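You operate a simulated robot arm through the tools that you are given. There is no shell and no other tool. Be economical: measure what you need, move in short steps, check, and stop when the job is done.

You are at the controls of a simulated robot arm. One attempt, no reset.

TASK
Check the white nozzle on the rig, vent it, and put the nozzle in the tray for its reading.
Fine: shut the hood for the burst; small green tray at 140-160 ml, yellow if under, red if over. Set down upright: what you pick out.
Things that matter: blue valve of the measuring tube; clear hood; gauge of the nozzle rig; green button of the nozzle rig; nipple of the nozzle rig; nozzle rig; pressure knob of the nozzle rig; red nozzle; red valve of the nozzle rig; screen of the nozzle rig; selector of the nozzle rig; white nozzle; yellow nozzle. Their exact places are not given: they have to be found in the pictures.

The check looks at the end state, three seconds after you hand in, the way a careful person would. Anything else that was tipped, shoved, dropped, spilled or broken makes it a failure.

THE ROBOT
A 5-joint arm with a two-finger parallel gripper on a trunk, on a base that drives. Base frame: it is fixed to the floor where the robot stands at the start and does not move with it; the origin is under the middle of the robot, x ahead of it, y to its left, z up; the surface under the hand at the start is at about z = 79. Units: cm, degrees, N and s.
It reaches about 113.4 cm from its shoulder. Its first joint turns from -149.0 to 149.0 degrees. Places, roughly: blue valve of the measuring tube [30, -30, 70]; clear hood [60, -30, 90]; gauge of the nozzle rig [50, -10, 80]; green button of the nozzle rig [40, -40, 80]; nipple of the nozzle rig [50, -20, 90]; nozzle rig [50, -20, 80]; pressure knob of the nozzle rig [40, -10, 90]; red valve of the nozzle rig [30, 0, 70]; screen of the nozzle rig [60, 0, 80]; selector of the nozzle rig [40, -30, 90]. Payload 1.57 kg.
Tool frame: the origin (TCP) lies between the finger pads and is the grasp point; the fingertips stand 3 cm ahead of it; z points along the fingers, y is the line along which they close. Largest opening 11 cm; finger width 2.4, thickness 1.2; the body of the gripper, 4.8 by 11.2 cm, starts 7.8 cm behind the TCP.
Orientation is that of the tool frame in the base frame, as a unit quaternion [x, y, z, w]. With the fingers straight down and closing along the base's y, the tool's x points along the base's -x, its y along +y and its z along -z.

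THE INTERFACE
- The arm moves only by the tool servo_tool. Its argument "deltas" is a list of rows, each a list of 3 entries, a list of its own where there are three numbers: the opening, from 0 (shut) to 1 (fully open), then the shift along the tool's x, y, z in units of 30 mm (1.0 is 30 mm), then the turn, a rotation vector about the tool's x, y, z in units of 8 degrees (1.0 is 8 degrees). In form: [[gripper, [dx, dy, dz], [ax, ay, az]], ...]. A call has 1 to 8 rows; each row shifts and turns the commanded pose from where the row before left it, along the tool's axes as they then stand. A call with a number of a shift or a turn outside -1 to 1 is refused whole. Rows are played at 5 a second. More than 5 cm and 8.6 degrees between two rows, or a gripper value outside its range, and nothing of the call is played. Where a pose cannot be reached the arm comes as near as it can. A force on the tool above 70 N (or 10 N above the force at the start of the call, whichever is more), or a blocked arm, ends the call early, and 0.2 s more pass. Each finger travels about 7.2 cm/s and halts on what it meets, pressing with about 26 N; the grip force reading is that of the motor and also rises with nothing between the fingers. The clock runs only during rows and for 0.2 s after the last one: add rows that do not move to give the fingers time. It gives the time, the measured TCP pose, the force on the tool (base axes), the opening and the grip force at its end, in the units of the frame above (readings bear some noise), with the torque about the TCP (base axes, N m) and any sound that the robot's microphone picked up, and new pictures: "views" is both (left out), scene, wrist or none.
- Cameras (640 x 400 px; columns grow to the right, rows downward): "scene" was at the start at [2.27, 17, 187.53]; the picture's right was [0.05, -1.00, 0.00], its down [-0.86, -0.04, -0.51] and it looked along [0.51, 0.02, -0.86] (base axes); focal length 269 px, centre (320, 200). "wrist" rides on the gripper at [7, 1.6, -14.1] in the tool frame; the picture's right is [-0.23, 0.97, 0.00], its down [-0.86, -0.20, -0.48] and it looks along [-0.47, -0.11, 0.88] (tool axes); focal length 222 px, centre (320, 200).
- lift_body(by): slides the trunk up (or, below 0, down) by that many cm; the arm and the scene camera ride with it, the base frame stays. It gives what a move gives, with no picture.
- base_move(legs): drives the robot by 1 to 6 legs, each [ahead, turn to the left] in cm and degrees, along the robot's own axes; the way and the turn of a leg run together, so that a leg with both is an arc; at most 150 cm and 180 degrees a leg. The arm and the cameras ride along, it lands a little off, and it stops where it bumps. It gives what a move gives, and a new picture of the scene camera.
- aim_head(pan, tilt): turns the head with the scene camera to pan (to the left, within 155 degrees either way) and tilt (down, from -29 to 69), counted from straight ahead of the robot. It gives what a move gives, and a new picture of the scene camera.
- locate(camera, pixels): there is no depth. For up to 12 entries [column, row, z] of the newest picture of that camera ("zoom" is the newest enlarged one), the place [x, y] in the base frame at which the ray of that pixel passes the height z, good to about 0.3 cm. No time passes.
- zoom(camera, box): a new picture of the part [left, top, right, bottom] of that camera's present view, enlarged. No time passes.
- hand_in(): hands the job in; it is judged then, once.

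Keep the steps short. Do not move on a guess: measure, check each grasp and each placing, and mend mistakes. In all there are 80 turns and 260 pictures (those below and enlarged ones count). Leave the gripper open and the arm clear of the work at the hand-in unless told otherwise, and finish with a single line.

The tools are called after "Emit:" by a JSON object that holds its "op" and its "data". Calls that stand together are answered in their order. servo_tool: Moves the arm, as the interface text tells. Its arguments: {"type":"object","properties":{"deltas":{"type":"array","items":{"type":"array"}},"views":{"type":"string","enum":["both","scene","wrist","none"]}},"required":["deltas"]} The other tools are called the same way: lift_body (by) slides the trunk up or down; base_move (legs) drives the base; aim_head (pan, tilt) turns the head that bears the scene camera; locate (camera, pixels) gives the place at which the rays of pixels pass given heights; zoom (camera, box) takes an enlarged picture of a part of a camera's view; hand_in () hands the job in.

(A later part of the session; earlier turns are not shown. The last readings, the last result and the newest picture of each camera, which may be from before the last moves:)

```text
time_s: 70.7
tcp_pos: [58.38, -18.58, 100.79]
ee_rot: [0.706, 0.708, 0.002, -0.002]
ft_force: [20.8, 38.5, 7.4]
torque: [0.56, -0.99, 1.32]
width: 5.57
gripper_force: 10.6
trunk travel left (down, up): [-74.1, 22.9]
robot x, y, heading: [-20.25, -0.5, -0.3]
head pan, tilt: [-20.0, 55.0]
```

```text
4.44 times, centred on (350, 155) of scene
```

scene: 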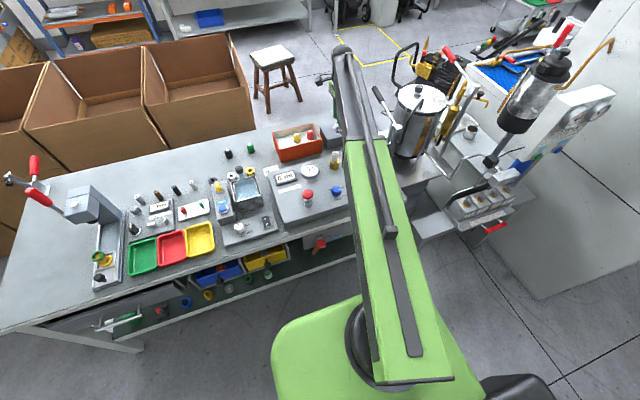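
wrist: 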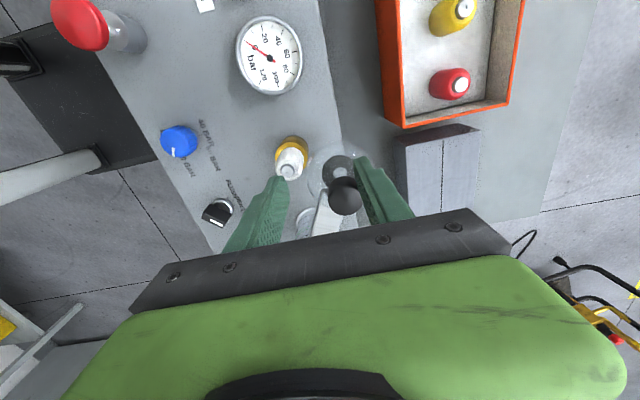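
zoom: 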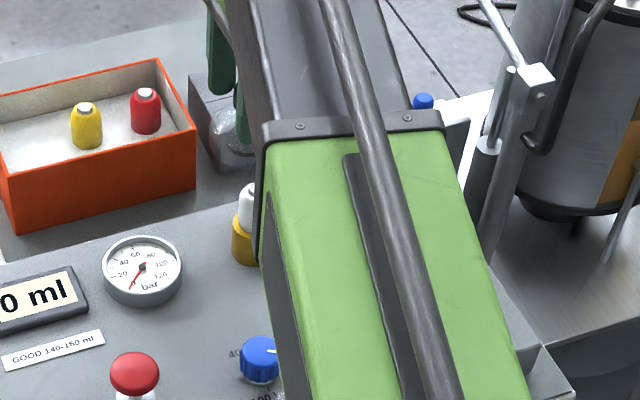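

The far finger yielded and friction dragged the hand. The knob is near (60.0, -19.6). I open, recentre and regrip for the last short stretch.

Emit:
{"op": "servo_tool", "data": {"deltas": [[0.62, [0, 0, 0], [0, 0, 0]], [0.62, [0, 0.3, 0], [0, 0, 0]], [0.62, [0, 0.25, 0], [0, 0, 0]], [0.62, [0, 0, 0], [0, 0, 0]]], "views": "wrist"}}

Emit:
{"op": "zoom", "data": {"camera": "wrist", "box": [220, 100, 440, 240]}}

```text
time_s: 71.7
tcp_pos: [59.83, -19.25, 100.81]
ee_rot: [0.708, 0.706, 0.0, -0.001]
ft_force: [0.3, 0.9, 0.0]
torque: [-0.01, -0.01, 0.0]
width: 6.81
gripper_force: 0.0
trunk travel left (down, up): [-74.1, 22.9]
robot x, y, heading: [-19.93, -0.36, -0.4]
head pan, tilt: [-20.0, 55.0]
```

wrist: 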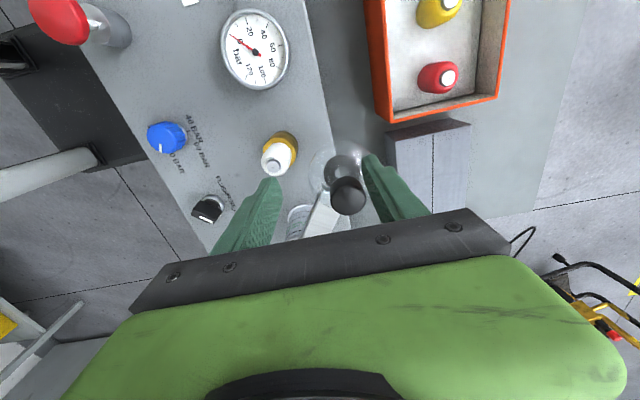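

```text
2.86 times, centred on (330, 170) of wrist
```

zoom: 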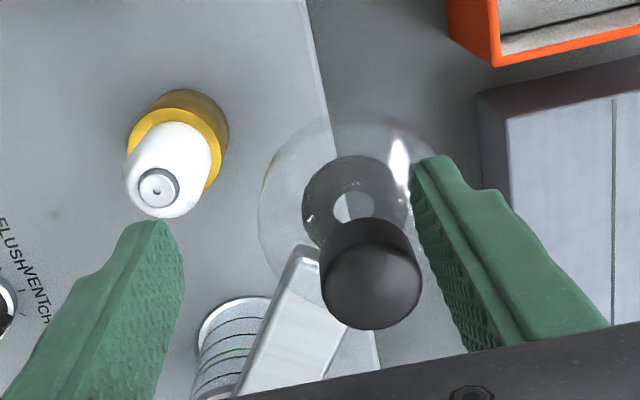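

The hood sprang back a little to (61.6, -20.4), so there is a return force. I recentre, grip firmly and carry it along the fitted arc.

Emit:
{"op": "servo_tool", "data": {"deltas": [[0.62, [-0.37, 0.58, 0], [0, 0, 0]], [0.4, [0, 0, 0], [0, 0, 0]], [0.1, [0, 0, 0], [0, 0, 0]], [0.05, [0, 0, 0], [0, 0, 0]], [0.05, [0, 0, 0], [0, 0, 0]]], "views": "none"}}

Emit:
{"op": "servo_tool", "data": {"deltas": [[0.05, [0.11, -0.26, 0], [0, 0, 0]], [0.05, [0.1, -0.26, 0], [0, 0, 0]], [0.05, [0.09, -0.26, 0], [0, 0, 0]], [0.05, [0.08, -0.27, 0], [0, 0, 0]], [0.05, [0, 0, 0], [0, 0, 0]]], "views": "wrist"}}

Emit:
{"op": "zoom", "data": {"camera": "wrist", "box": [220, 100, 440, 240]}}

```text
time_s: 72.9
tcp_pos: [61.7, -20.34, 100.73]
ee_rot: [0.707, 0.707, 0.0, 0.0]
ft_force: [1.5, 1.7, 4.3]
torque: [0.18, 0.0, 0.05]
width: 2.92
gripper_force: 39.1
trunk travel left (down, up): [-74.1, 22.9]
robot x, y, heading: [-19.68, -0.46, -0.4]
head pan, tilt: [-20.0, 55.0]
```

```text
time_s: 74.1
tcp_pos: [58.56, -18.65, 100.76]
ee_rot: [0.706, 0.708, 0.002, -0.003]
ft_force: [18.5, 38.3, 12.0]
torque: [-0.04, -0.79, 0.96]
width: 2.86
gripper_force: 38.4
trunk travel left (down, up): [-74.1, 22.9]
robot x, y, heading: [-19.65, -0.4, -0.8]
head pan, tilt: [-20.0, 55.0]
```

wrist: 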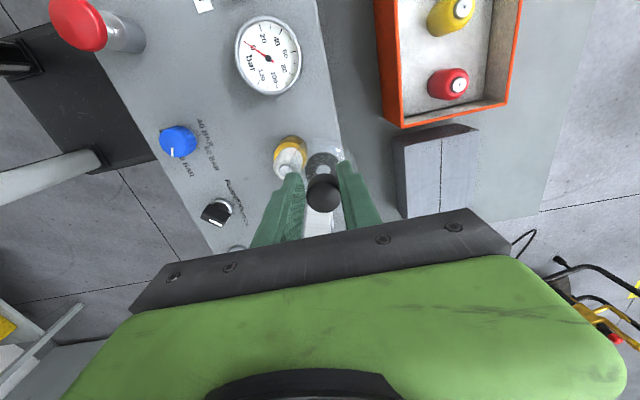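

```text
2.86 times, centred on (330, 170) of wrist
```

zoom: 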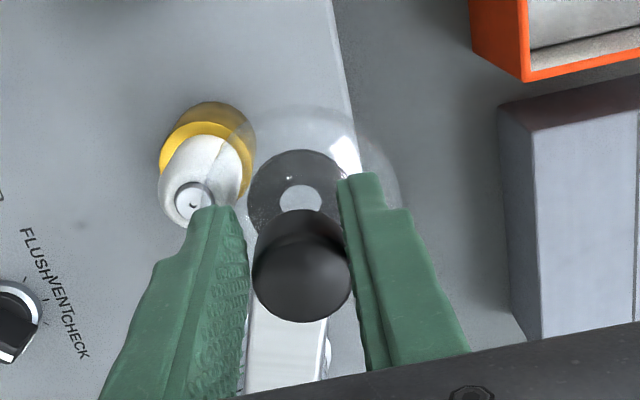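

Force says the true path lies further to +y. I add 0.5 cm in +y to relieve and then advance.

Emit:
{"op": "servo_tool", "data": {"deltas": [[0.05, [0.2, 0, 0], [0, 0, 0]], [0.05, [0, 0, 0], [0, 0, 0]]], "views": "none"}}

```text
time_s: 74.7
tcp_pos: [58.46, -18.44, 100.74]
ee_rot: [0.707, 0.708, 0.0, -0.002]
ft_force: [7.6, 17.4, 7.0]
torque: [1.27, -0.01, 0.45]
width: 2.85
gripper_force: 39.1
trunk travel left (down, up): [-74.1, 22.9]
robot x, y, heading: [-19.79, -0.7, -0.5]
head pan, tilt: [-20.0, 55.0]
```

Emit:
{"op": "servo_tool", "data": {"deltas": [[0.05, [0.16, -0.25, 0], [0, 0, 0]], [0.05, [0.1, -0.25, 0], [0, 0, 0]], [0.05, [0, 0, 0], [0, 0, 0]]], "views": "wrist"}}

Emit:
{"op": "zoom", "data": {"camera": "wrist", "box": [220, 100, 440, 240]}}

```text
time_s: 75.5
tcp_pos: [56.93, -17.89, 100.87]
ee_rot: [0.707, 0.707, -0.001, -0.001]
ft_force: [1.3, 4.7, 1.8]
torque: [0.12, -0.04, 0.09]
width: 2.67
gripper_force: 37.1
trunk travel left (down, up): [-74.1, 22.9]
robot x, y, heading: [-20.08, -0.62, -0.3]
head pan, tilt: [-20.0, 55.0]
```

wrist: 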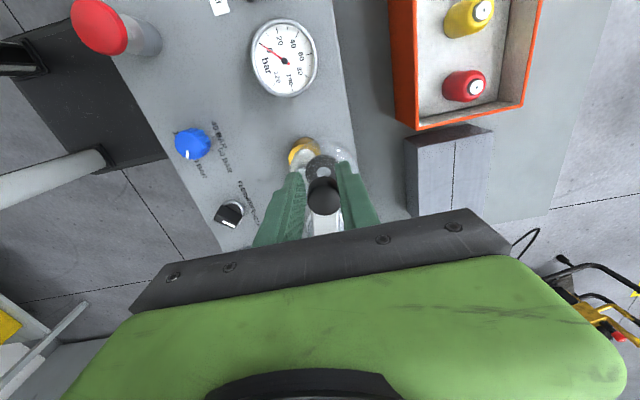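

```text
2.86 times, centred on (330, 170) of wrist
```

zoom: 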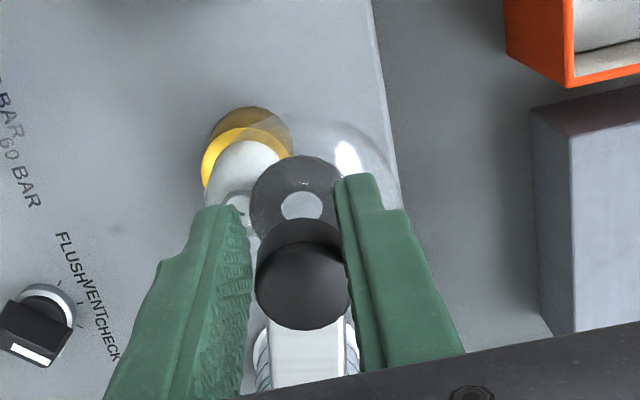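

Low force now. Advance the last 2.2 cm in two steps.

Emit:
{"op": "servo_tool", "data": {"deltas": [[0.05, [0.04, -0.2, 0], [0, 0, 0]], [0.05, [0.02, -0.2, 0], [0, 0, 0]], [0.05, [0, 0, 0], [0, 0, 0]]], "views": "none"}}

Emit:
{"op": "servo_tool", "data": {"deltas": [[0.05, [0.0, -0.15, 0], [0, 0, 0]], [0.05, [0.0, -0.15, 0], [0, 0, 0]], [0.05, [0, 0, 0], [0, 0, 0]]], "views": "both"}}

Emit:
{"op": "zoom", "data": {"camera": "wrist", "box": [220, 100, 440, 240]}}

Emit:
{"op": "zoom", "data": {"camera": "scene", "box": [290, 110, 390, 200]}}

```text
time_s: 76.3
tcp_pos: [55.71, -17.57, 100.7]
ee_rot: [0.707, 0.707, -0.001, -0.001]
ft_force: [0.5, 10.0, -2.4]
torque: [0.2, -0.2, 0.19]
width: 2.51
gripper_force: 36.4
trunk travel left (down, up): [-74.1, 22.9]
robot x, y, heading: [-19.87, -0.59, -0.7]
head pan, tilt: [-20.0, 55.0]
```

```text
time_s: 77.1
tcp_pos: [54.76, -17.29, 100.72]
ee_rot: [0.706, 0.708, 0.0, -0.002]
ft_force: [-1.3, 26.7, -3.8]
torque: [0.71, 0.21, -0.01]
width: 2.27
gripper_force: 35.6
trunk travel left (down, up): [-74.1, 22.9]
robot x, y, heading: [-19.88, -0.41, -0.3]
head pan, tilt: [-20.0, 55.0]
```

scene: 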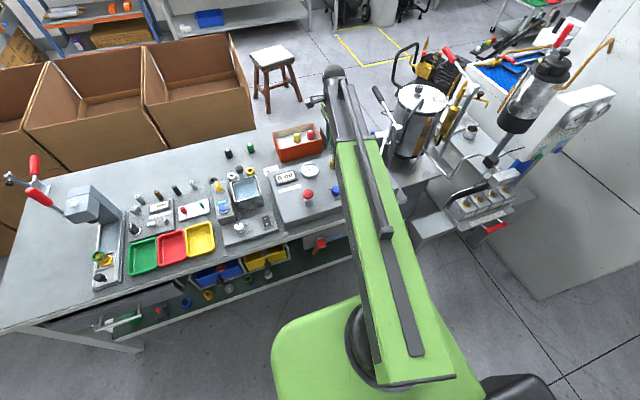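
wrist: 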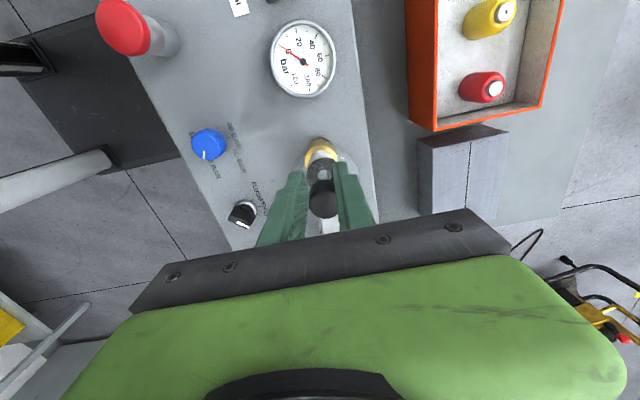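

```text
2.86 times, centred on (330, 170) of wrist
```

zoom: 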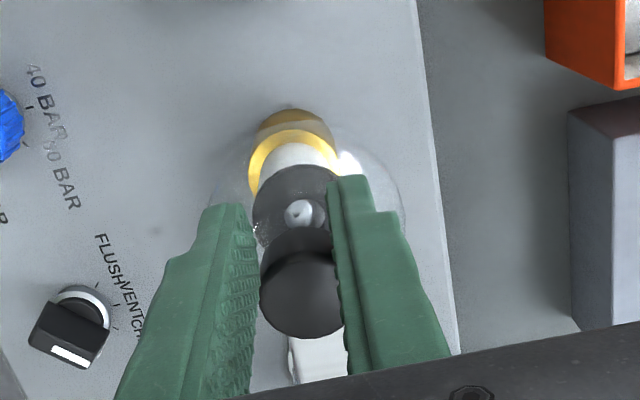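

```text
4.44 times, centred on (340, 155) of scene
```

zoom: 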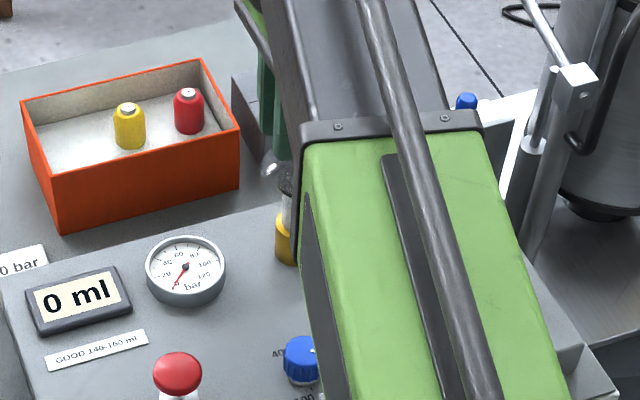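

The nozzle tip shows through the hood's ring; it's nearly above. I release and see whether it stays.

Emit:
{"op": "servo_tool", "data": {"deltas": [[0.4, [0, 0, 0], [0, 0, 0]], [0.55, [0, 0, 0], [0, 0, 0]], [0.55, [0, 0, 0], [0, 0, 0]]], "views": "wrist"}}

Emit:
{"op": "zoom", "data": {"camera": "wrist", "box": [220, 100, 440, 240]}}

```text
time_s: 77.9
tcp_pos: [54.91, -17.71, 100.82]
ee_rot: [0.707, 0.707, 0.0, -0.001]
ft_force: [0.1, 0.2, 0.2]
torque: [0.01, -0.02, 0.01]
width: 6.06
gripper_force: 0.1
trunk travel left (down, up): [-74.1, 22.9]
robot x, y, heading: [-19.71, -0.37, -0.8]
head pan, tilt: [-20.0, 55.0]
```

wrist: 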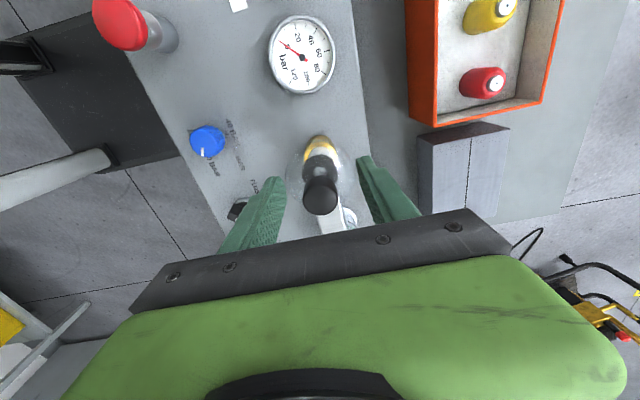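

```text
2.86 times, centred on (330, 170) of wrist
```

zoom: 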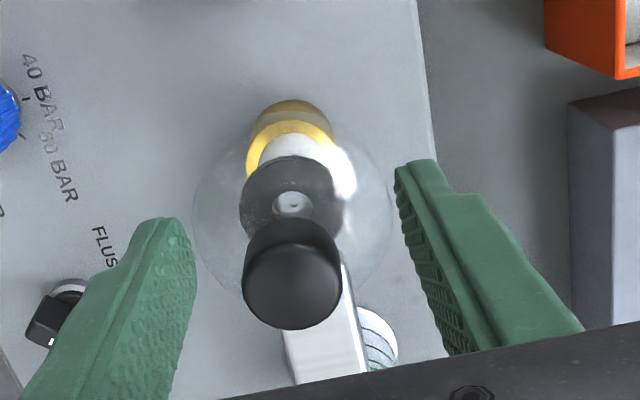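

The hood settled over the nozzle: ring and nozzle tip are concentric. I raise the hand and inspect.

Emit:
{"op": "lift_body", "data": {"by": 12}}

Emit:
{"op": "servo_tool", "data": {"deltas": [[0.3, [0, 0.7, 0], [0, 0, 0]], [0, [0, 0.7, 0], [0, 0, 0]], [0, [-0.7, 0, 0], [0, 0, 0]], [0, [-0.7, 0, 0], [0, 0, 0]], [0, [-0.7, 0, 0], [0, 0, 0]], [0, [-0.7, 0, 0], [0, 0, 0]], [0, [-0.7, 0, 0], [0, 0, 0]]], "views": "both"}}

Emit:
{"op": "zoom", "data": {"camera": "wrist", "box": [130, 0, 350, 180]}}

Emit:
{"op": "zoom", "data": {"camera": "scene", "box": [290, 110, 390, 210]}}

```text
time_s: 79.4
tcp_pos: [54.83, -17.63, 112.76]
ee_rot: [0.707, 0.707, -0.001, 0.0]
ft_force: [-0.4, -0.5, 0.3]
torque: [0.0, 0.01, 0.03]
width: 6.03
gripper_force: 0.1
trunk travel left (down, up): [-86.1, 10.9]
robot x, y, heading: [-19.96, -0.12, -0.5]
head pan, tilt: [-20.0, 55.0]
```

```text
time_s: 81.0
tcp_pos: [59.08, -28.26, 112.81]
ee_rot: [0.707, 0.707, 0.0, -0.002]
ft_force: [-0.9, -0.5, 0.9]
torque: [0.04, -0.01, -0.02]
width: 0.0
gripper_force: 21.8
trunk travel left (down, up): [-86.1, 10.9]
robot x, y, heading: [-20.08, -0.22, -0.6]
head pan, tilt: [-20.0, 55.0]
```

scene: 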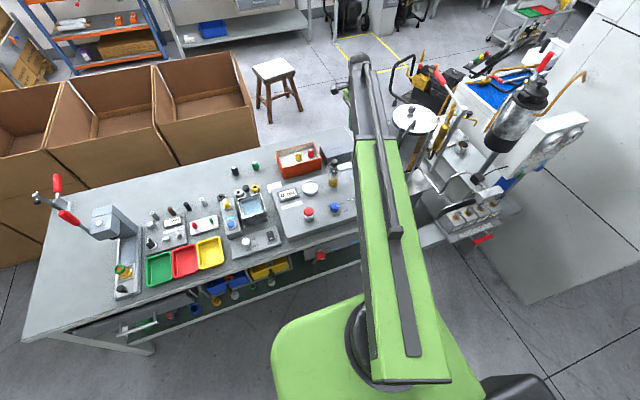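
wrist: 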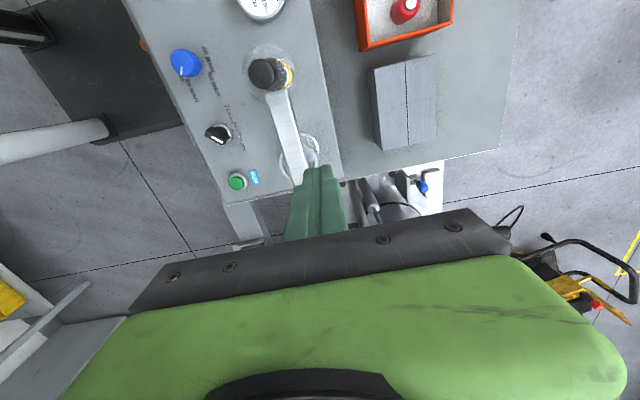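

```text
2.22 times, centred on (240, 90) of wrist
```

zoom: 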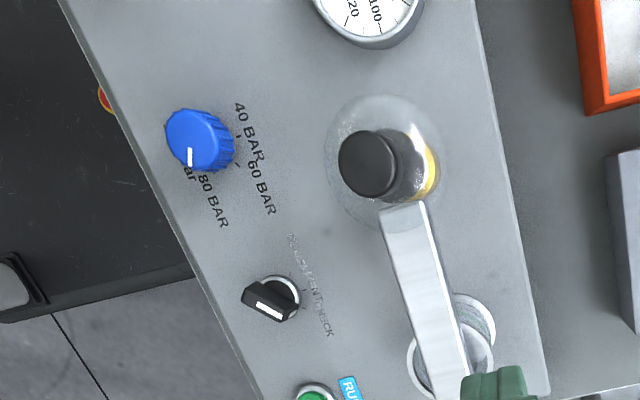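

```text
4.00 times, centred on (340, 160) of scene
```

zoom: 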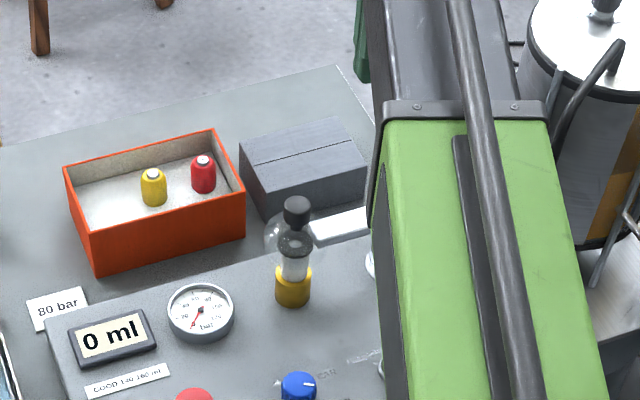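

Hood is shut over the nozzle. Next RUN at about (41.0, -34.9). Move the closed fingers above it.

Emit:
{"op": "servo_tool", "data": {"deltas": [[0, [-0.316, -0.861, 0], [0, 0, 0]], [0, [-0.316, -0.861, 0], [0, 0, 0]], [0, [-0.316, -0.861, 0], [0, 0, 0]], [0, [-0.316, -0.861, 0], [0, 0, 0]], [0, [-0.316, -0.861, 0], [0, 0, 0]], [0, [-0.316, -0.861, 0], [0, 0, 0]], [0, [-0.316, -0.861, 0], [0, 0, 0]], [0, [0, 0, 0], [0, 0, 0]]], "views": "none"}}

Emit:
{"op": "lift_body", "data": {"by": -12}}

Emit:
{"op": "servo_tool", "data": {"deltas": [[0, [0, 0, 0], [0, 0, 0]]], "views": "wrist"}}

Emit:
{"op": "zoom", "data": {"camera": "wrist", "box": [220, 60, 440, 220]}}

```text
time_s: 82.8
tcp_pos: [41.03, -34.85, 112.81]
ee_rot: [0.706, 0.708, -0.001, 0.0]
ft_force: [0.8, 0.9, -0.2]
torque: [-0.01, -0.01, 0.02]
width: 0.01
gripper_force: 21.4
trunk travel left (down, up): [-86.1, 10.9]
robot x, y, heading: [-20.13, -0.69, -0.5]
head pan, tilt: [-20.0, 55.0]
```

```text
time_s: 84.3
tcp_pos: [40.97, -34.63, 100.63]
ee_rot: [0.707, 0.707, 0.0, 0.0]
ft_force: [0.5, 0.8, -0.4]
torque: [0.01, 0.0, 0.0]
width: 0.02
gripper_force: 21.3
trunk travel left (down, up): [-74.1, 22.9]
robot x, y, heading: [-20.21, -0.18, -0.4]
head pan, tilt: [-20.0, 55.0]
```

```text
time_s: 84.7
tcp_pos: [41.05, -34.83, 100.8]
ee_rot: [0.707, 0.707, -0.001, -0.001]
ft_force: [0.2, -0.1, -0.2]
torque: [0.0, 0.0, 0.01]
width: 0.01
gripper_force: 21.8
trunk travel left (down, up): [-74.1, 22.9]
robot x, y, heading: [-19.86, -0.53, -0.2]
head pan, tilt: [-20.0, 55.0]
```

wrist: 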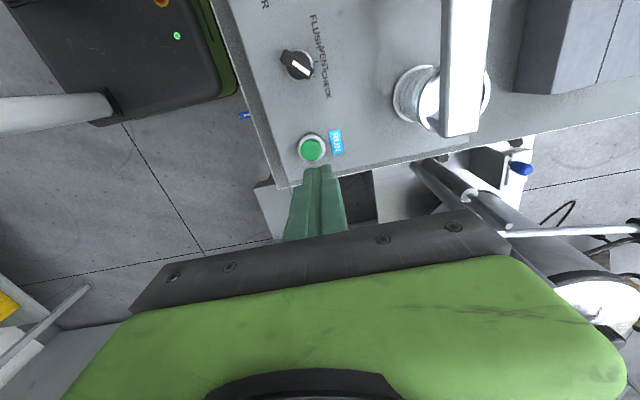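

```text
2.50 times, centred on (330, 140) of wrist
```

zoom: 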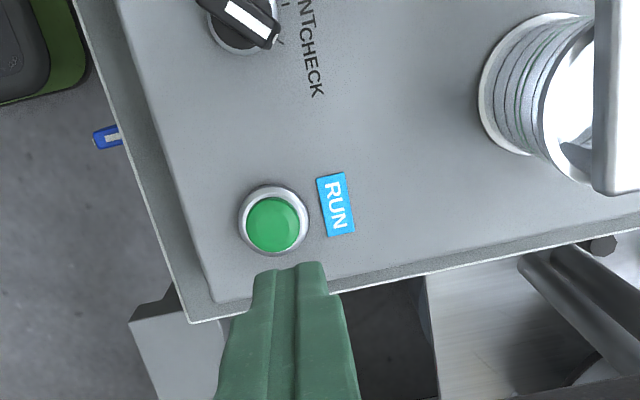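

Emit:
{"op": "servo_tool", "data": {"deltas": [[0, [-0.12, -0.37, 0], [0, 0, 0]], [0, [0, 0, 0], [0, 0, 0]]], "views": "none"}}

Emit:
{"op": "lift_body", "data": {"by": -8}}

Emit:
{"op": "servo_tool", "data": {"deltas": [[0, [0, 0, 0], [0, 0, 0]]], "views": "wrist"}}

Emit:
{"op": "zoom", "data": {"camera": "wrist", "box": [220, 100, 440, 240]}}

```text
time_s: 85.3
tcp_pos: [39.86, -35.19, 100.79]
ee_rot: [0.707, 0.707, -0.001, -0.001]
ft_force: [0.1, 0.3, 0.0]
torque: [-0.01, 0.0, 0.0]
width: 0.0
gripper_force: 21.0
trunk travel left (down, up): [-74.1, 22.9]
robot x, y, heading: [-19.88, -0.35, -0.4]
head pan, tilt: [-20.0, 55.0]
```

```text
time_s: 86.5
tcp_pos: [39.82, -35.23, 92.65]
ee_rot: [0.707, 0.707, -0.001, 0.0]
ft_force: [-0.2, 0.0, 0.2]
torque: [0.01, 0.03, 0.0]
width: 0.0
gripper_force: 21.5
trunk travel left (down, up): [-66.1, 30.9]
robot x, y, heading: [-19.97, -0.65, -0.7]
head pan, tilt: [-20.0, 55.0]
```

```text
time_s: 86.9
tcp_pos: [39.95, -35.08, 92.64]
ee_rot: [0.707, 0.707, 0.0, -0.001]
ft_force: [0.1, -0.4, 1.0]
torque: [0.04, -0.03, -0.02]
width: 0.02
gripper_force: 20.9
trunk travel left (down, up): [-66.1, 30.9]
robot x, y, heading: [-20.12, -0.33, -0.3]
head pan, tilt: [-20.0, 55.0]
```

wrist: 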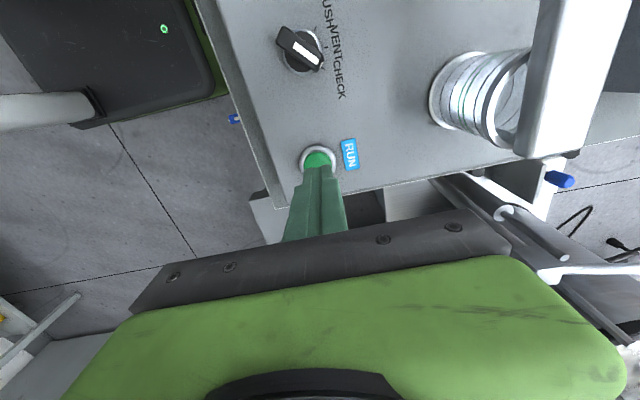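

```text
2.86 times, centred on (330, 170) of wrist
```

zoom: 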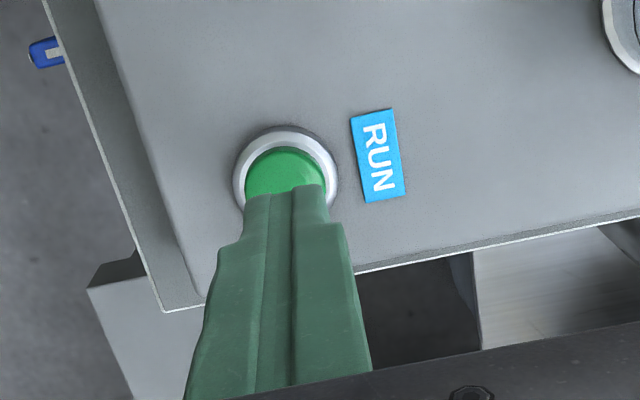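

Fingertips are above the button. I press in small steps.

Emit:
{"op": "lift_body", "data": {"by": -2}}

Emit:
{"op": "lift_body", "data": {"by": -0.8}}

Emit:
{"op": "zoom", "data": {"camera": "scene", "box": [265, 140, 385, 240]}}

```text
time_s: 87.6
tcp_pos: [39.99, -35.15, 90.67]
ee_rot: [0.707, 0.707, 0.0, 0.0]
ft_force: [-0.3, 0.5, 0.3]
torque: [-0.02, -0.01, 0.0]
width: 0.0
gripper_force: 21.5
trunk travel left (down, up): [-64.1, 32.9]
robot x, y, heading: [-19.84, -0.58, -0.4]
head pan, tilt: [-20.0, 55.0]
```

```text
time_s: 88.1
tcp_pos: [39.89, -35.15, 89.92]
ee_rot: [0.707, 0.707, -0.001, -0.002]
ft_force: [-0.1, 0.4, 0.0]
torque: [0.02, 0.02, -0.02]
width: 0.0
gripper_force: 21.3
trunk travel left (down, up): [-63.3, 33.7]
robot x, y, heading: [-19.6, -0.35, -0.3]
head pan, tilt: [-20.0, 55.0]
```

```text
4.00 times, centred on (325, 190) of scene
```

zoom: 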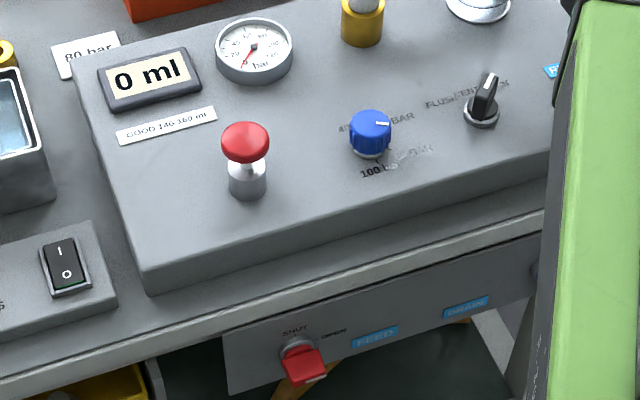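

Not in contact yet; continue down.

Emit:
{"op": "lift_body", "data": {"by": -0.7}}

Emit:
{"op": "lift_body", "data": {"by": -0.5}}

Emit:
{"op": "zoom", "data": {"camera": "scene", "box": [265, 110, 385, 210]}}

```text
time_s: 88.7
tcp_pos: [40.01, -35.14, 89.28]
ee_rot: [0.707, 0.707, -0.001, -0.001]
ft_force: [0.3, 0.9, -1.4]
torque: [0.0, 0.0, -0.06]
width: 0.0
gripper_force: 21.6
trunk travel left (down, up): [-62.6, 34.4]
robot x, y, heading: [-19.83, -0.31, -0.4]
head pan, tilt: [-20.0, 55.0]
```

```text
time_s: 89.2
tcp_pos: [39.89, -35.14, 88.69]
ee_rot: [0.708, 0.707, 0.0, -0.001]
ft_force: [0.5, -0.9, -0.4]
torque: [0.01, 0.0, 0.0]
width: 0.0
gripper_force: 21.4
trunk travel left (down, up): [-62.1, 34.9]
robot x, y, heading: [-20.03, -0.6, -0.7]
head pan, tilt: [-20.0, 55.0]
```

```text
4.00 times, centred on (325, 160) of scene
```

zoom: 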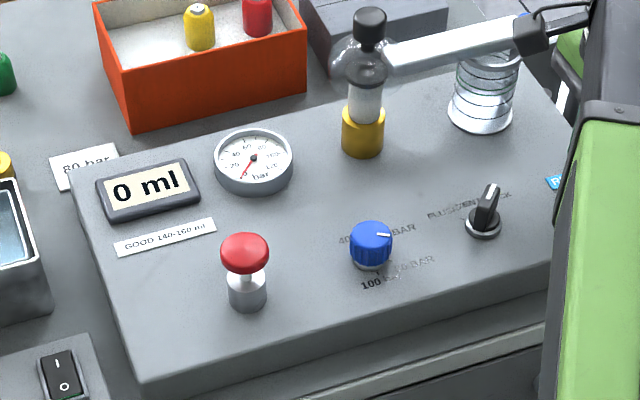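

Emit:
{"op": "lift_body", "data": {"by": -0.5}}

Emit:
{"op": "lift_body", "data": {"by": -0.5}}

Emit:
{"op": "servo_tool", "data": {"deltas": [[0, [0, 0, 0], [0, 0, 0]]]}}

Emit:
{"op": "zoom", "data": {"camera": "wrist", "box": [220, 100, 440, 240]}}

```text
time_s: 89.8
tcp_pos: [39.99, -35.25, 88.3]
ee_rot: [0.707, 0.707, -0.001, -0.001]
ft_force: [-0.2, 0.1, 0.1]
torque: [0.03, 0.02, -0.01]
width: 0.0
gripper_force: 20.7
trunk travel left (down, up): [-61.6, 35.4]
robot x, y, heading: [-19.94, -0.53, -0.3]
head pan, tilt: [-20.0, 55.0]
```

```text
time_s: 90.3
tcp_pos: [39.86, -35.05, 87.82]
ee_rot: [0.707, 0.707, -0.001, -0.001]
ft_force: [1.4, -0.7, 2.9]
torque: [-0.04, -0.04, -0.01]
width: 0.02
gripper_force: 21.0
trunk travel left (down, up): [-61.1, 35.9]
robot x, y, heading: [-19.9, -0.62, -0.5]
head pan, tilt: [-20.0, 55.0]
heard: click
```

```text
time_s: 90.7
tcp_pos: [39.94, -35.04, 87.62]
ee_rot: [0.707, 0.707, 0.0, 0.0]
ft_force: [0.5, -0.5, 4.0]
torque: [-0.06, -0.08, -0.02]
width: 0.01
gripper_force: 20.7
trunk travel left (down, up): [-61.1, 35.9]
robot x, y, heading: [-19.79, -0.6, -0.5]
head pan, tilt: [-20.0, 55.0]
```

scene: 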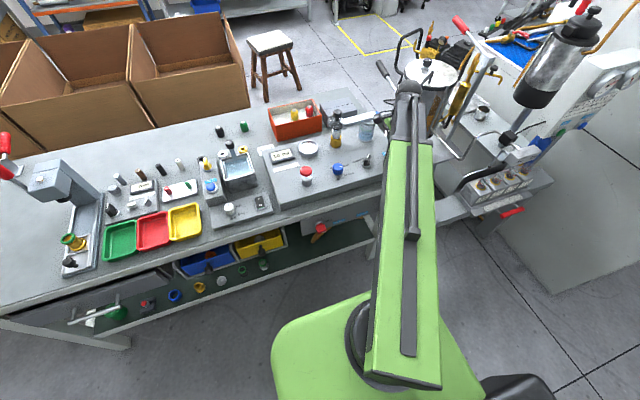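
wrist: 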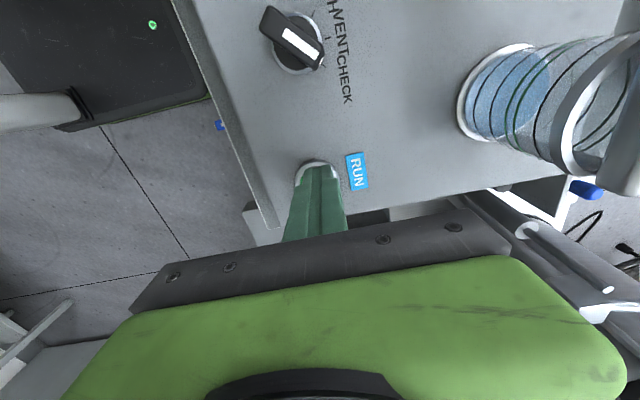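

```text
2.86 times, centred on (330, 170) of wrist
```

zoom: 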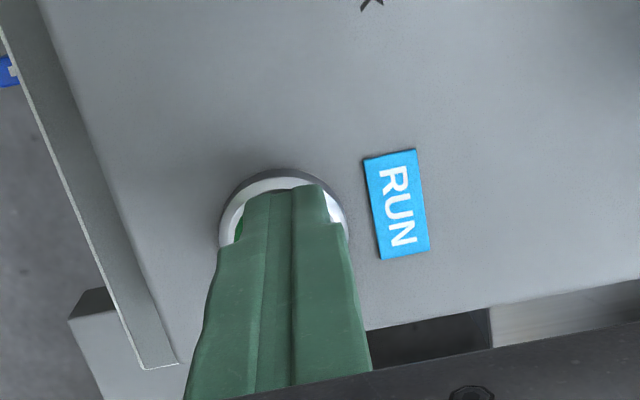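

A click was heard and the tube is filling (blue). I release the button by raising and read the screen and gauge.

Emit:
{"op": "lift_body", "data": {"by": 6}}

Emit:
{"op": "zoom", "data": {"camera": "scene", "box": [265, 110, 385, 210]}}

Emit:
{"op": "servo_tool", "data": {"deltas": [[0, [0, 0, 0], [0, 0, 0]], [0, [0, 0, 0], [0, 0, 0]], [0, [0, 0, 0], [0, 0, 0]], [0, [0, 0, 0], [0, 0, 0]], [0, [0, 0, 0], [0, 0, 0]], [0, [0, 0, 0], [0, 0, 0]], [0, [0, 0, 0], [0, 0, 0]], [0, [0, 0, 0], [0, 0, 0]]], "views": "wrist"}}

Emit:
{"op": "zoom", "data": {"camera": "scene", "box": [265, 110, 385, 210]}}

```text
time_s: 91.7
tcp_pos: [39.95, -35.14, 93.77]
ee_rot: [0.707, 0.707, -0.001, 0.0]
ft_force: [0.6, -0.6, -0.3]
torque: [-0.02, 0.01, -0.01]
width: 0.0
gripper_force: 21.6
trunk travel left (down, up): [-67.1, 29.9]
robot x, y, heading: [-19.62, -0.51, -0.5]
head pan, tilt: [-20.0, 55.0]
```

```text
4.00 times, centred on (325, 160) of scene
```

zoom: 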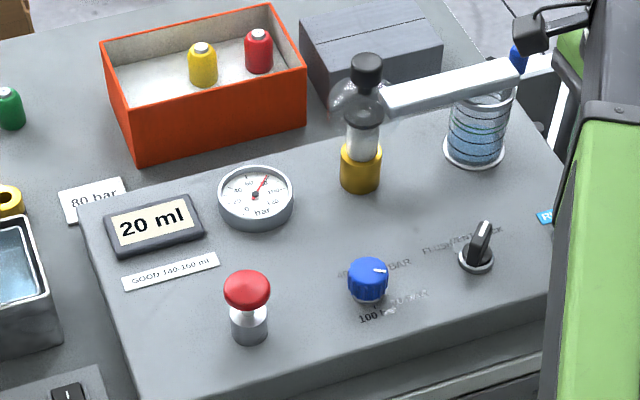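

```text
time_s: 93.5
tcp_pos: [39.97, -35.1, 93.77]
ee_rot: [0.707, 0.707, -0.001, -0.001]
ft_force: [0.6, 0.3, 0.3]
torque: [0.02, 0.01, -0.02]
width: 0.0
gripper_force: 20.8
trunk travel left (down, up): [-67.1, 29.9]
robot x, y, heading: [-20.04, -0.58, -0.5]
head pan, tilt: [-20.0, 55.0]
```

wrist: 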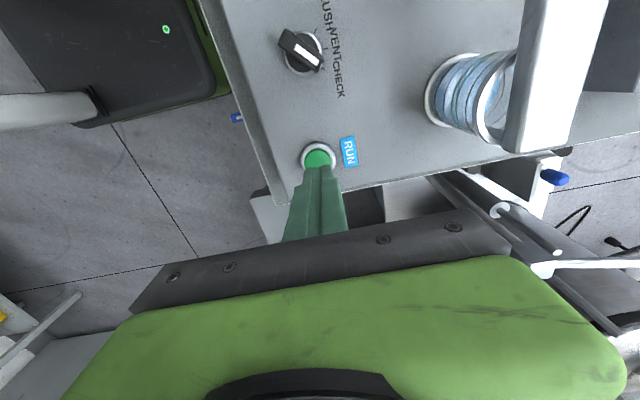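

```text
4.00 times, centred on (325, 160) of scene
```

zoom: 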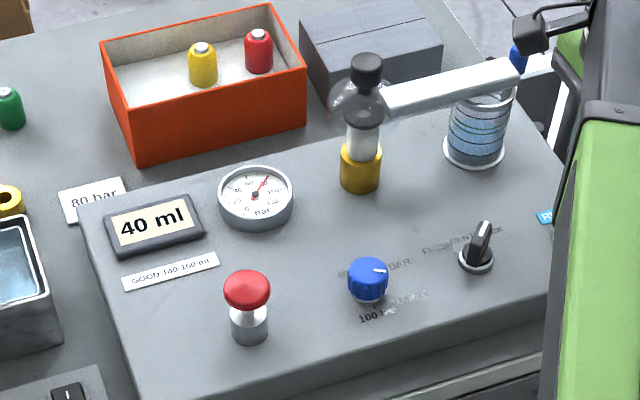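

Gauge is near 80 bar and the reading rises (20, 40 ml). I wait for it to settle.

Emit:
{"op": "servo_tool", "data": {"deltas": [[0, [0, 0, 0], [0, 0, 0]], [0, [0, 0, 0], [0, 0, 0]], [0, [0, 0, 0], [0, 0, 0]], [0, [0, 0, 0], [0, 0, 0]], [0, [0, 0, 0], [0, 0, 0]], [0, [0, 0, 0], [0, 0, 0]], [0, [0, 0, 0], [0, 0, 0]], [0, [0, 0, 0], [0, 0, 0]]], "views": "none"}}

Emit:
{"op": "servo_tool", "data": {"deltas": [[0, [0, 0, 0], [0, 0, 0]], [0, [0, 0, 0], [0, 0, 0]], [0, [0, 0, 0], [0, 0, 0]], [0, [0, 0, 0], [0, 0, 0]], [0, [0, 0, 0], [0, 0, 0]], [0, [0, 0, 0], [0, 0, 0]], [0, [0, 0, 0], [0, 0, 0]], [0, [0, 0, 0], [0, 0, 0]]], "views": "none"}}

Emit:
{"op": "servo_tool", "data": {"deltas": [[0, [0, 0, 0], [0, 0, 0]], [0, [0, 0, 0], [0, 0, 0]], [0, [0, 0, 0], [0, 0, 0]], [0, [0, 0, 0], [0, 0, 0]], [0, [0, 0, 0], [0, 0, 0]], [0, [0, 0, 0], [0, 0, 0]], [0, [0, 0, 0], [0, 0, 0]], [0, [0, 0, 0], [0, 0, 0]]], "views": "none"}}

Emit:
{"op": "servo_tool", "data": {"deltas": [[0, [0, 0, 0], [0, 0, 0]], [0, [0, 0, 0], [0, 0, 0]], [0, [0, 0, 0], [0, 0, 0]], [0, [0, 0, 0], [0, 0, 0]], [0, [0, 0, 0], [0, 0, 0]], [0, [0, 0, 0], [0, 0, 0]], [0, [0, 0, 0], [0, 0, 0]], [0, [0, 0, 0], [0, 0, 0]]], "views": "none"}}

Emit:
{"op": "zoom", "data": {"camera": "scene", "box": [265, 110, 385, 210]}}

```text
time_s: 95.3
tcp_pos: [39.87, -35.24, 93.88]
ee_rot: [0.708, 0.707, -0.001, 0.0]
ft_force: [-0.5, -1.0, -0.2]
torque: [-0.02, 0.01, 0.03]
width: 0.0
gripper_force: 21.5
trunk travel left (down, up): [-67.1, 29.9]
robot x, y, heading: [-19.81, -0.22, -0.4]
head pan, tilt: [-20.0, 55.0]
```

```text
time_s: 97.1
tcp_pos: [39.89, -35.22, 93.63]
ee_rot: [0.707, 0.707, 0.0, 0.0]
ft_force: [0.0, 0.2, -1.0]
torque: [0.02, -0.02, -0.03]
width: 0.0
gripper_force: 21.2
trunk travel left (down, up): [-67.1, 29.9]
robot x, y, heading: [-19.97, -0.6, -0.4]
head pan, tilt: [-20.0, 55.0]
```

```text
time_s: 98.9
tcp_pos: [39.85, -35.15, 93.7]
ee_rot: [0.707, 0.707, -0.001, -0.001]
ft_force: [-0.8, -0.6, 0.0]
torque: [0.0, 0.02, -0.04]
width: 0.0
gripper_force: 21.2
trunk travel left (down, up): [-67.1, 29.9]
robot x, y, heading: [-19.86, -0.6, -0.5]
head pan, tilt: [-20.0, 55.0]
```

```text
time_s: 100.7
tcp_pos: [39.9, -35.08, 93.78]
ee_rot: [0.707, 0.707, -0.001, -0.001]
ft_force: [0.1, -0.2, 0.4]
torque: [0.0, -0.02, 0.0]
width: 0.0
gripper_force: 21.3
trunk travel left (down, up): [-67.1, 29.9]
robot x, y, heading: [-19.82, -0.36, -0.5]
head pan, tilt: [-20.0, 55.0]
```

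```text
4.00 times, centred on (325, 160) of scene
```

zoom: 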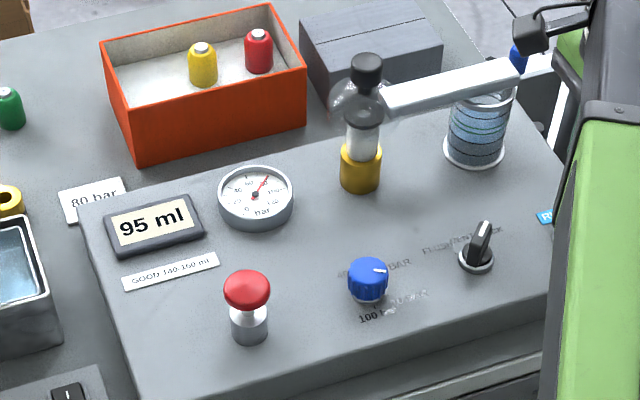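

Still rising (95 ml). Meanwhile I raise a bit and go above the selector, spinning to align with its grip, without touching it.

Emit:
{"op": "lift_body", "data": {"by": 6}}

Emit:
{"op": "servo_tool", "data": {"deltas": [[0, [0.77, 0.06, 0], [0, 0, 0]], [0, [0.77, 0.06, 0], [0, 0, 0]], [0.2, [0.77, 0.06, 0], [0, 0, 0]], [0.4, [0.77, 0.06, 0], [0, 0, 0]], [0.4, [0, 0, 0], [0, 0, -1]], [0.4, [0, 0, 0], [0, 0, -1]], [0.4, [0, 0, 0], [0, 0, -1]], [0.4, [0, 0, 0], [0, 0, -1]]], "views": "none"}}

Emit:
{"op": "servo_tool", "data": {"deltas": [[0.4, [0, 0, 0], [0, 0, -1]], [0.4, [0, 0, 0], [0, 0, -1]], [0.4, [0, 0, 0], [0, 0, 0]]], "views": "both"}}

Emit:
{"op": "zoom", "data": {"camera": "scene", "box": [265, 110, 385, 210]}}

Emit:
{"op": "zoom", "data": {"camera": "wrist", "box": [220, 60, 440, 220]}}

```text
time_s: 101.7
tcp_pos: [39.88, -35.19, 99.8]
ee_rot: [0.707, 0.707, 0.0, 0.0]
ft_force: [0.2, -0.6, -1.0]
torque: [0.0, 0.03, -0.05]
width: 0.02
gripper_force: 21.2
trunk travel left (down, up): [-73.1, 23.9]
robot x, y, heading: [-19.95, -0.55, -0.4]
head pan, tilt: [-20.0, 55.0]
```

```text
time_s: 103.5
tcp_pos: [40.46, -25.79, 99.84]
ee_rot: [0.483, 0.876, 0.0, -0.002]
ft_force: [-0.4, -1.0, -0.4]
torque: [0.05, -0.02, -0.05]
width: 4.4
gripper_force: 0.0
trunk travel left (down, up): [-73.1, 23.9]
robot x, y, heading: [-20.21, -0.61, -0.5]
head pan, tilt: [-20.0, 55.0]
```

```text
time_s: 104.3
tcp_pos: [40.64, -25.8, 99.83]
ee_rot: [0.358, 0.934, -0.001, -0.001]
ft_force: [0.7, 0.3, -1.2]
torque: [0.0, 0.01, -0.02]
width: 4.36
gripper_force: 0.0
trunk travel left (down, up): [-73.1, 23.9]
robot x, y, heading: [-19.83, -0.56, -0.4]
head pan, tilt: [-20.0, 55.0]
```

scene: 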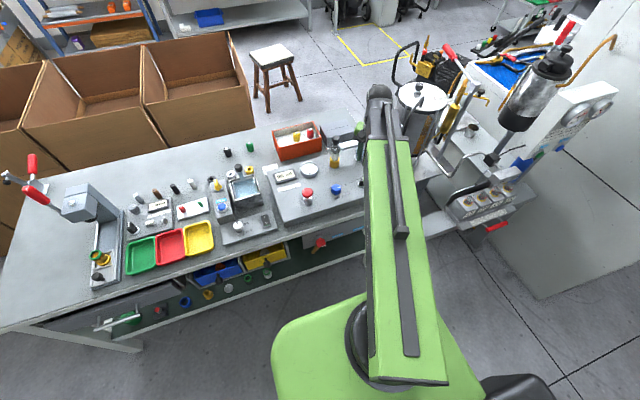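
wrist: 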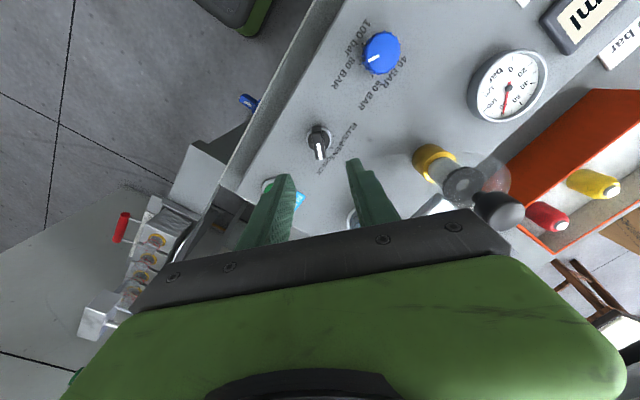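

```text
4.00 times, centred on (325, 160) of scene
```

zoom: 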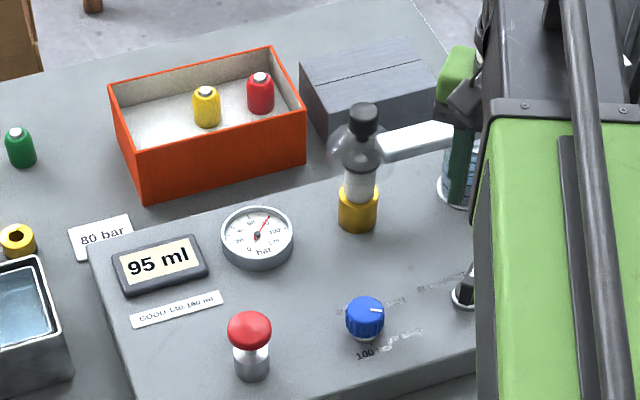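

```text
2.50 times, centred on (330, 140) of wrist
```

zoom: 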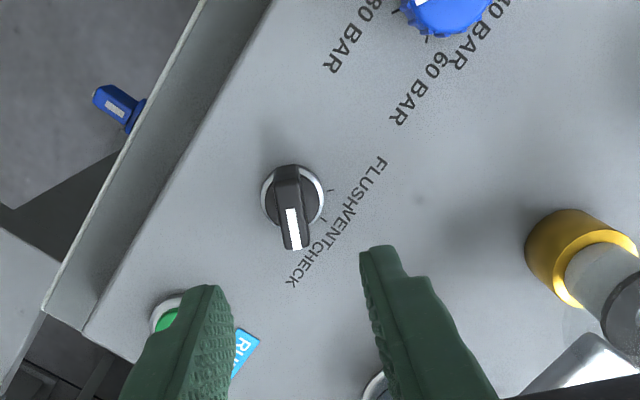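

Reading settled at 95 ml. I verify the gauge closely before venting, and measure the selector.

Emit:
{"op": "zoom", "data": {"camera": "scene", "box": [310, 155, 345, 185]}}

Emit:
{"op": "zoom", "data": {"camera": "wrist", "box": [230, 80, 350, 160]}}

```text
13.33 times, centred on (328, 170) of scene
```

zoom: 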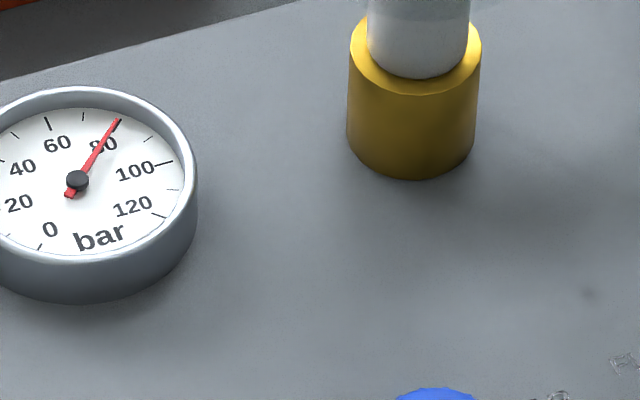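

```text
5.00 times, centred on (290, 120) of wrist
```

zoom: 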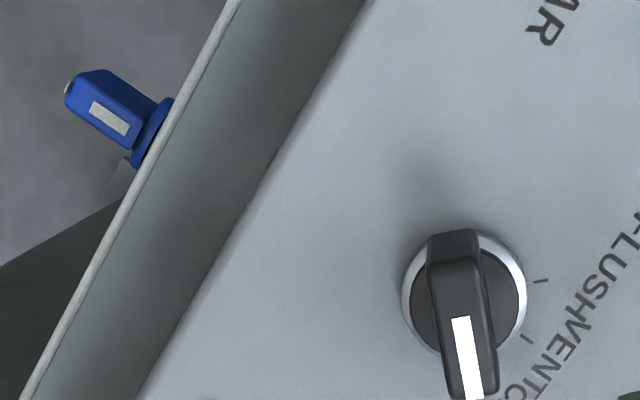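

Gauge is at 80 bar, reading 95 ml: under 140, so the yellow tray. Now grip the selector: trim and lower 8 cm, check.

Emit:
{"op": "servo_tool", "data": {"deltas": [[0.4, [0.12, -0.02, 0], [0, 0, 0]], [0.4, [0, 0, 0], [0, 0, 0]]], "views": "none"}}

Emit:
{"op": "lift_body", "data": {"by": -8}}

Emit:
{"op": "servo_tool", "data": {"deltas": [[0.4, [0, 0, 0], [0, 0, 0]]], "views": "wrist"}}

Emit:
{"op": "zoom", "data": {"camera": "wrist", "box": [230, 120, 410, 240]}}

```text
time_s: 104.9
tcp_pos: [40.48, -25.66, 99.73]
ee_rot: [0.359, 0.933, 0.0, -0.002]
ft_force: [0.2, 0.6, -0.9]
torque: [0.01, 0.02, 0.0]
width: 4.38
gripper_force: 0.0
trunk travel left (down, up): [-73.1, 23.9]
robot x, y, heading: [-20.33, -0.37, -0.8]
head pan, tilt: [-20.0, 55.0]
```

```text
time_s: 106.1
tcp_pos: [40.29, -25.66, 91.71]
ee_rot: [0.358, 0.934, 0.0, -0.001]
ft_force: [-0.1, 0.6, -0.3]
torque: [0.0, 0.03, -0.02]
width: 4.4
gripper_force: 0.0
trunk travel left (down, up): [-65.1, 31.9]
robot x, y, heading: [-19.48, 0.02, -0.5]
head pan, tilt: [-20.0, 55.0]
```

```text
time_s: 106.5
tcp_pos: [40.36, -25.74, 91.83]
ee_rot: [0.358, 0.934, 0.0, -0.001]
ft_force: [0.2, 0.6, 0.4]
torque: [0.0, -0.01, -0.02]
width: 4.43
gripper_force: 0.1
trunk travel left (down, up): [-65.1, 31.9]
robot x, y, heading: [-19.95, -0.73, -0.6]
head pan, tilt: [-20.0, 55.0]
```

wrist: 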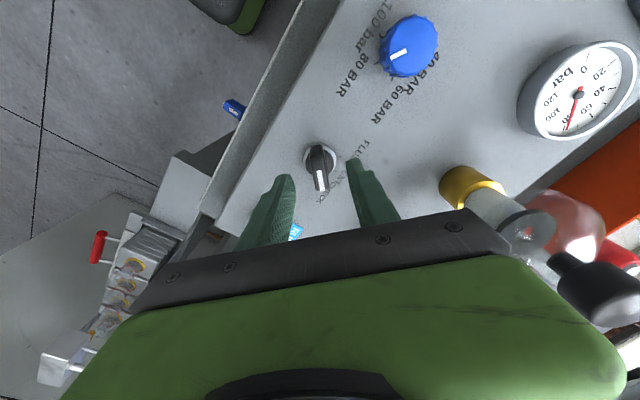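

```text
3.33 times, centred on (320, 180) of wrist
```

zoom: 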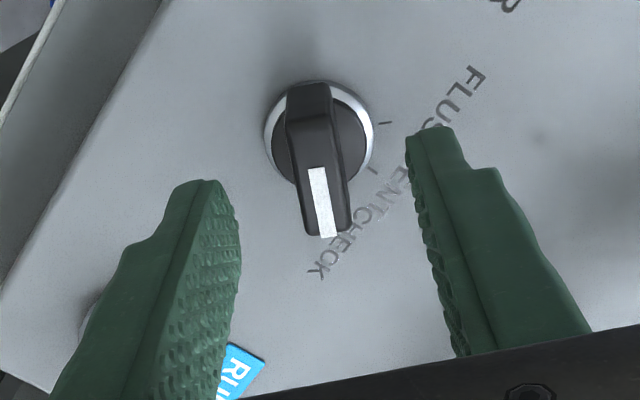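

Emit:
{"op": "servo_tool", "data": {"deltas": [[0.4, [0.1, 0, 0], [0, 0, 0.8]], [0.4, [0, 0, 0], [0, 0, 0]]], "views": "none"}}

Emit:
{"op": "lift_body", "data": {"by": -3.3}}

Emit:
{"op": "servo_tool", "data": {"deltas": [[0.4, [0, 0, 0], [0, 0, 0]]], "views": "wrist"}}

Emit:
{"op": "zoom", "data": {"camera": "wrist", "box": [230, 120, 410, 240]}}

```text
time_s: 107.1
tcp_pos: [40.05, -25.47, 91.76]
ee_rot: [0.41, 0.912, 0.001, -0.001]
ft_force: [-0.3, 0.1, -1.0]
torque: [-0.05, 0.03, 0.0]
width: 4.38
gripper_force: 0.1
trunk travel left (down, up): [-65.1, 31.9]
robot x, y, heading: [-19.88, -0.68, -0.2]
head pan, tilt: [-20.0, 55.0]
```

```text
time_s: 107.9
tcp_pos: [40.25, -25.48, 88.4]
ee_rot: [0.41, 0.912, 0.0, -0.002]
ft_force: [0.3, -0.1, -0.3]
torque: [0.01, 0.04, 0.02]
width: 4.41
gripper_force: 0.2
trunk travel left (down, up): [-61.8, 35.2]
robot x, y, heading: [-19.86, -0.56, -0.5]
head pan, tilt: [-20.0, 55.0]
```

```text
time_s: 108.3
tcp_pos: [40.09, -25.41, 88.44]
ee_rot: [0.41, 0.912, 0.0, -0.001]
ft_force: [-0.4, -0.8, 0.1]
torque: [0.01, 0.0, 0.06]
width: 4.38
gripper_force: 0.1
trunk travel left (down, up): [-61.8, 35.2]
robot x, y, heading: [-19.91, -0.68, -0.3]
head pan, tilt: [-20.0, 55.0]
```

wrist: 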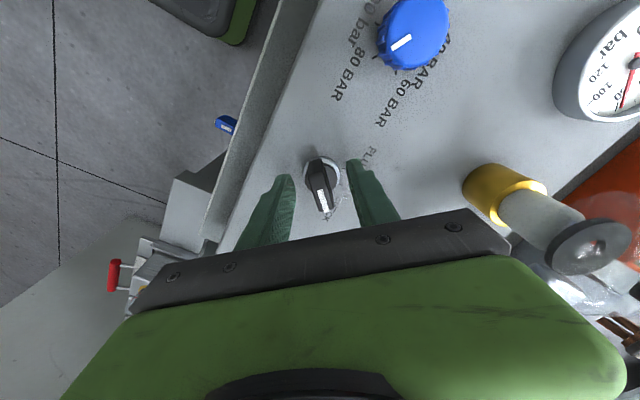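

```text
3.33 times, centred on (320, 180) of wrist
```

zoom: 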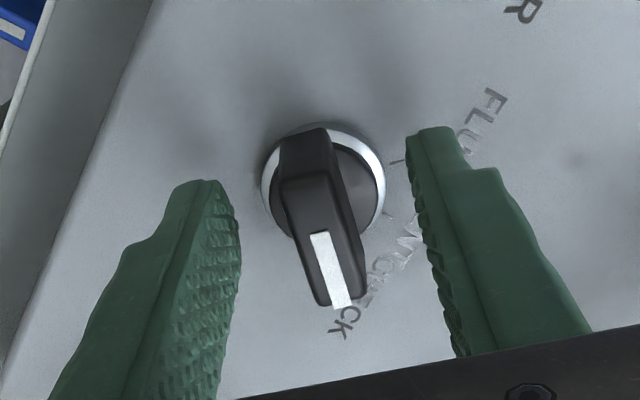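

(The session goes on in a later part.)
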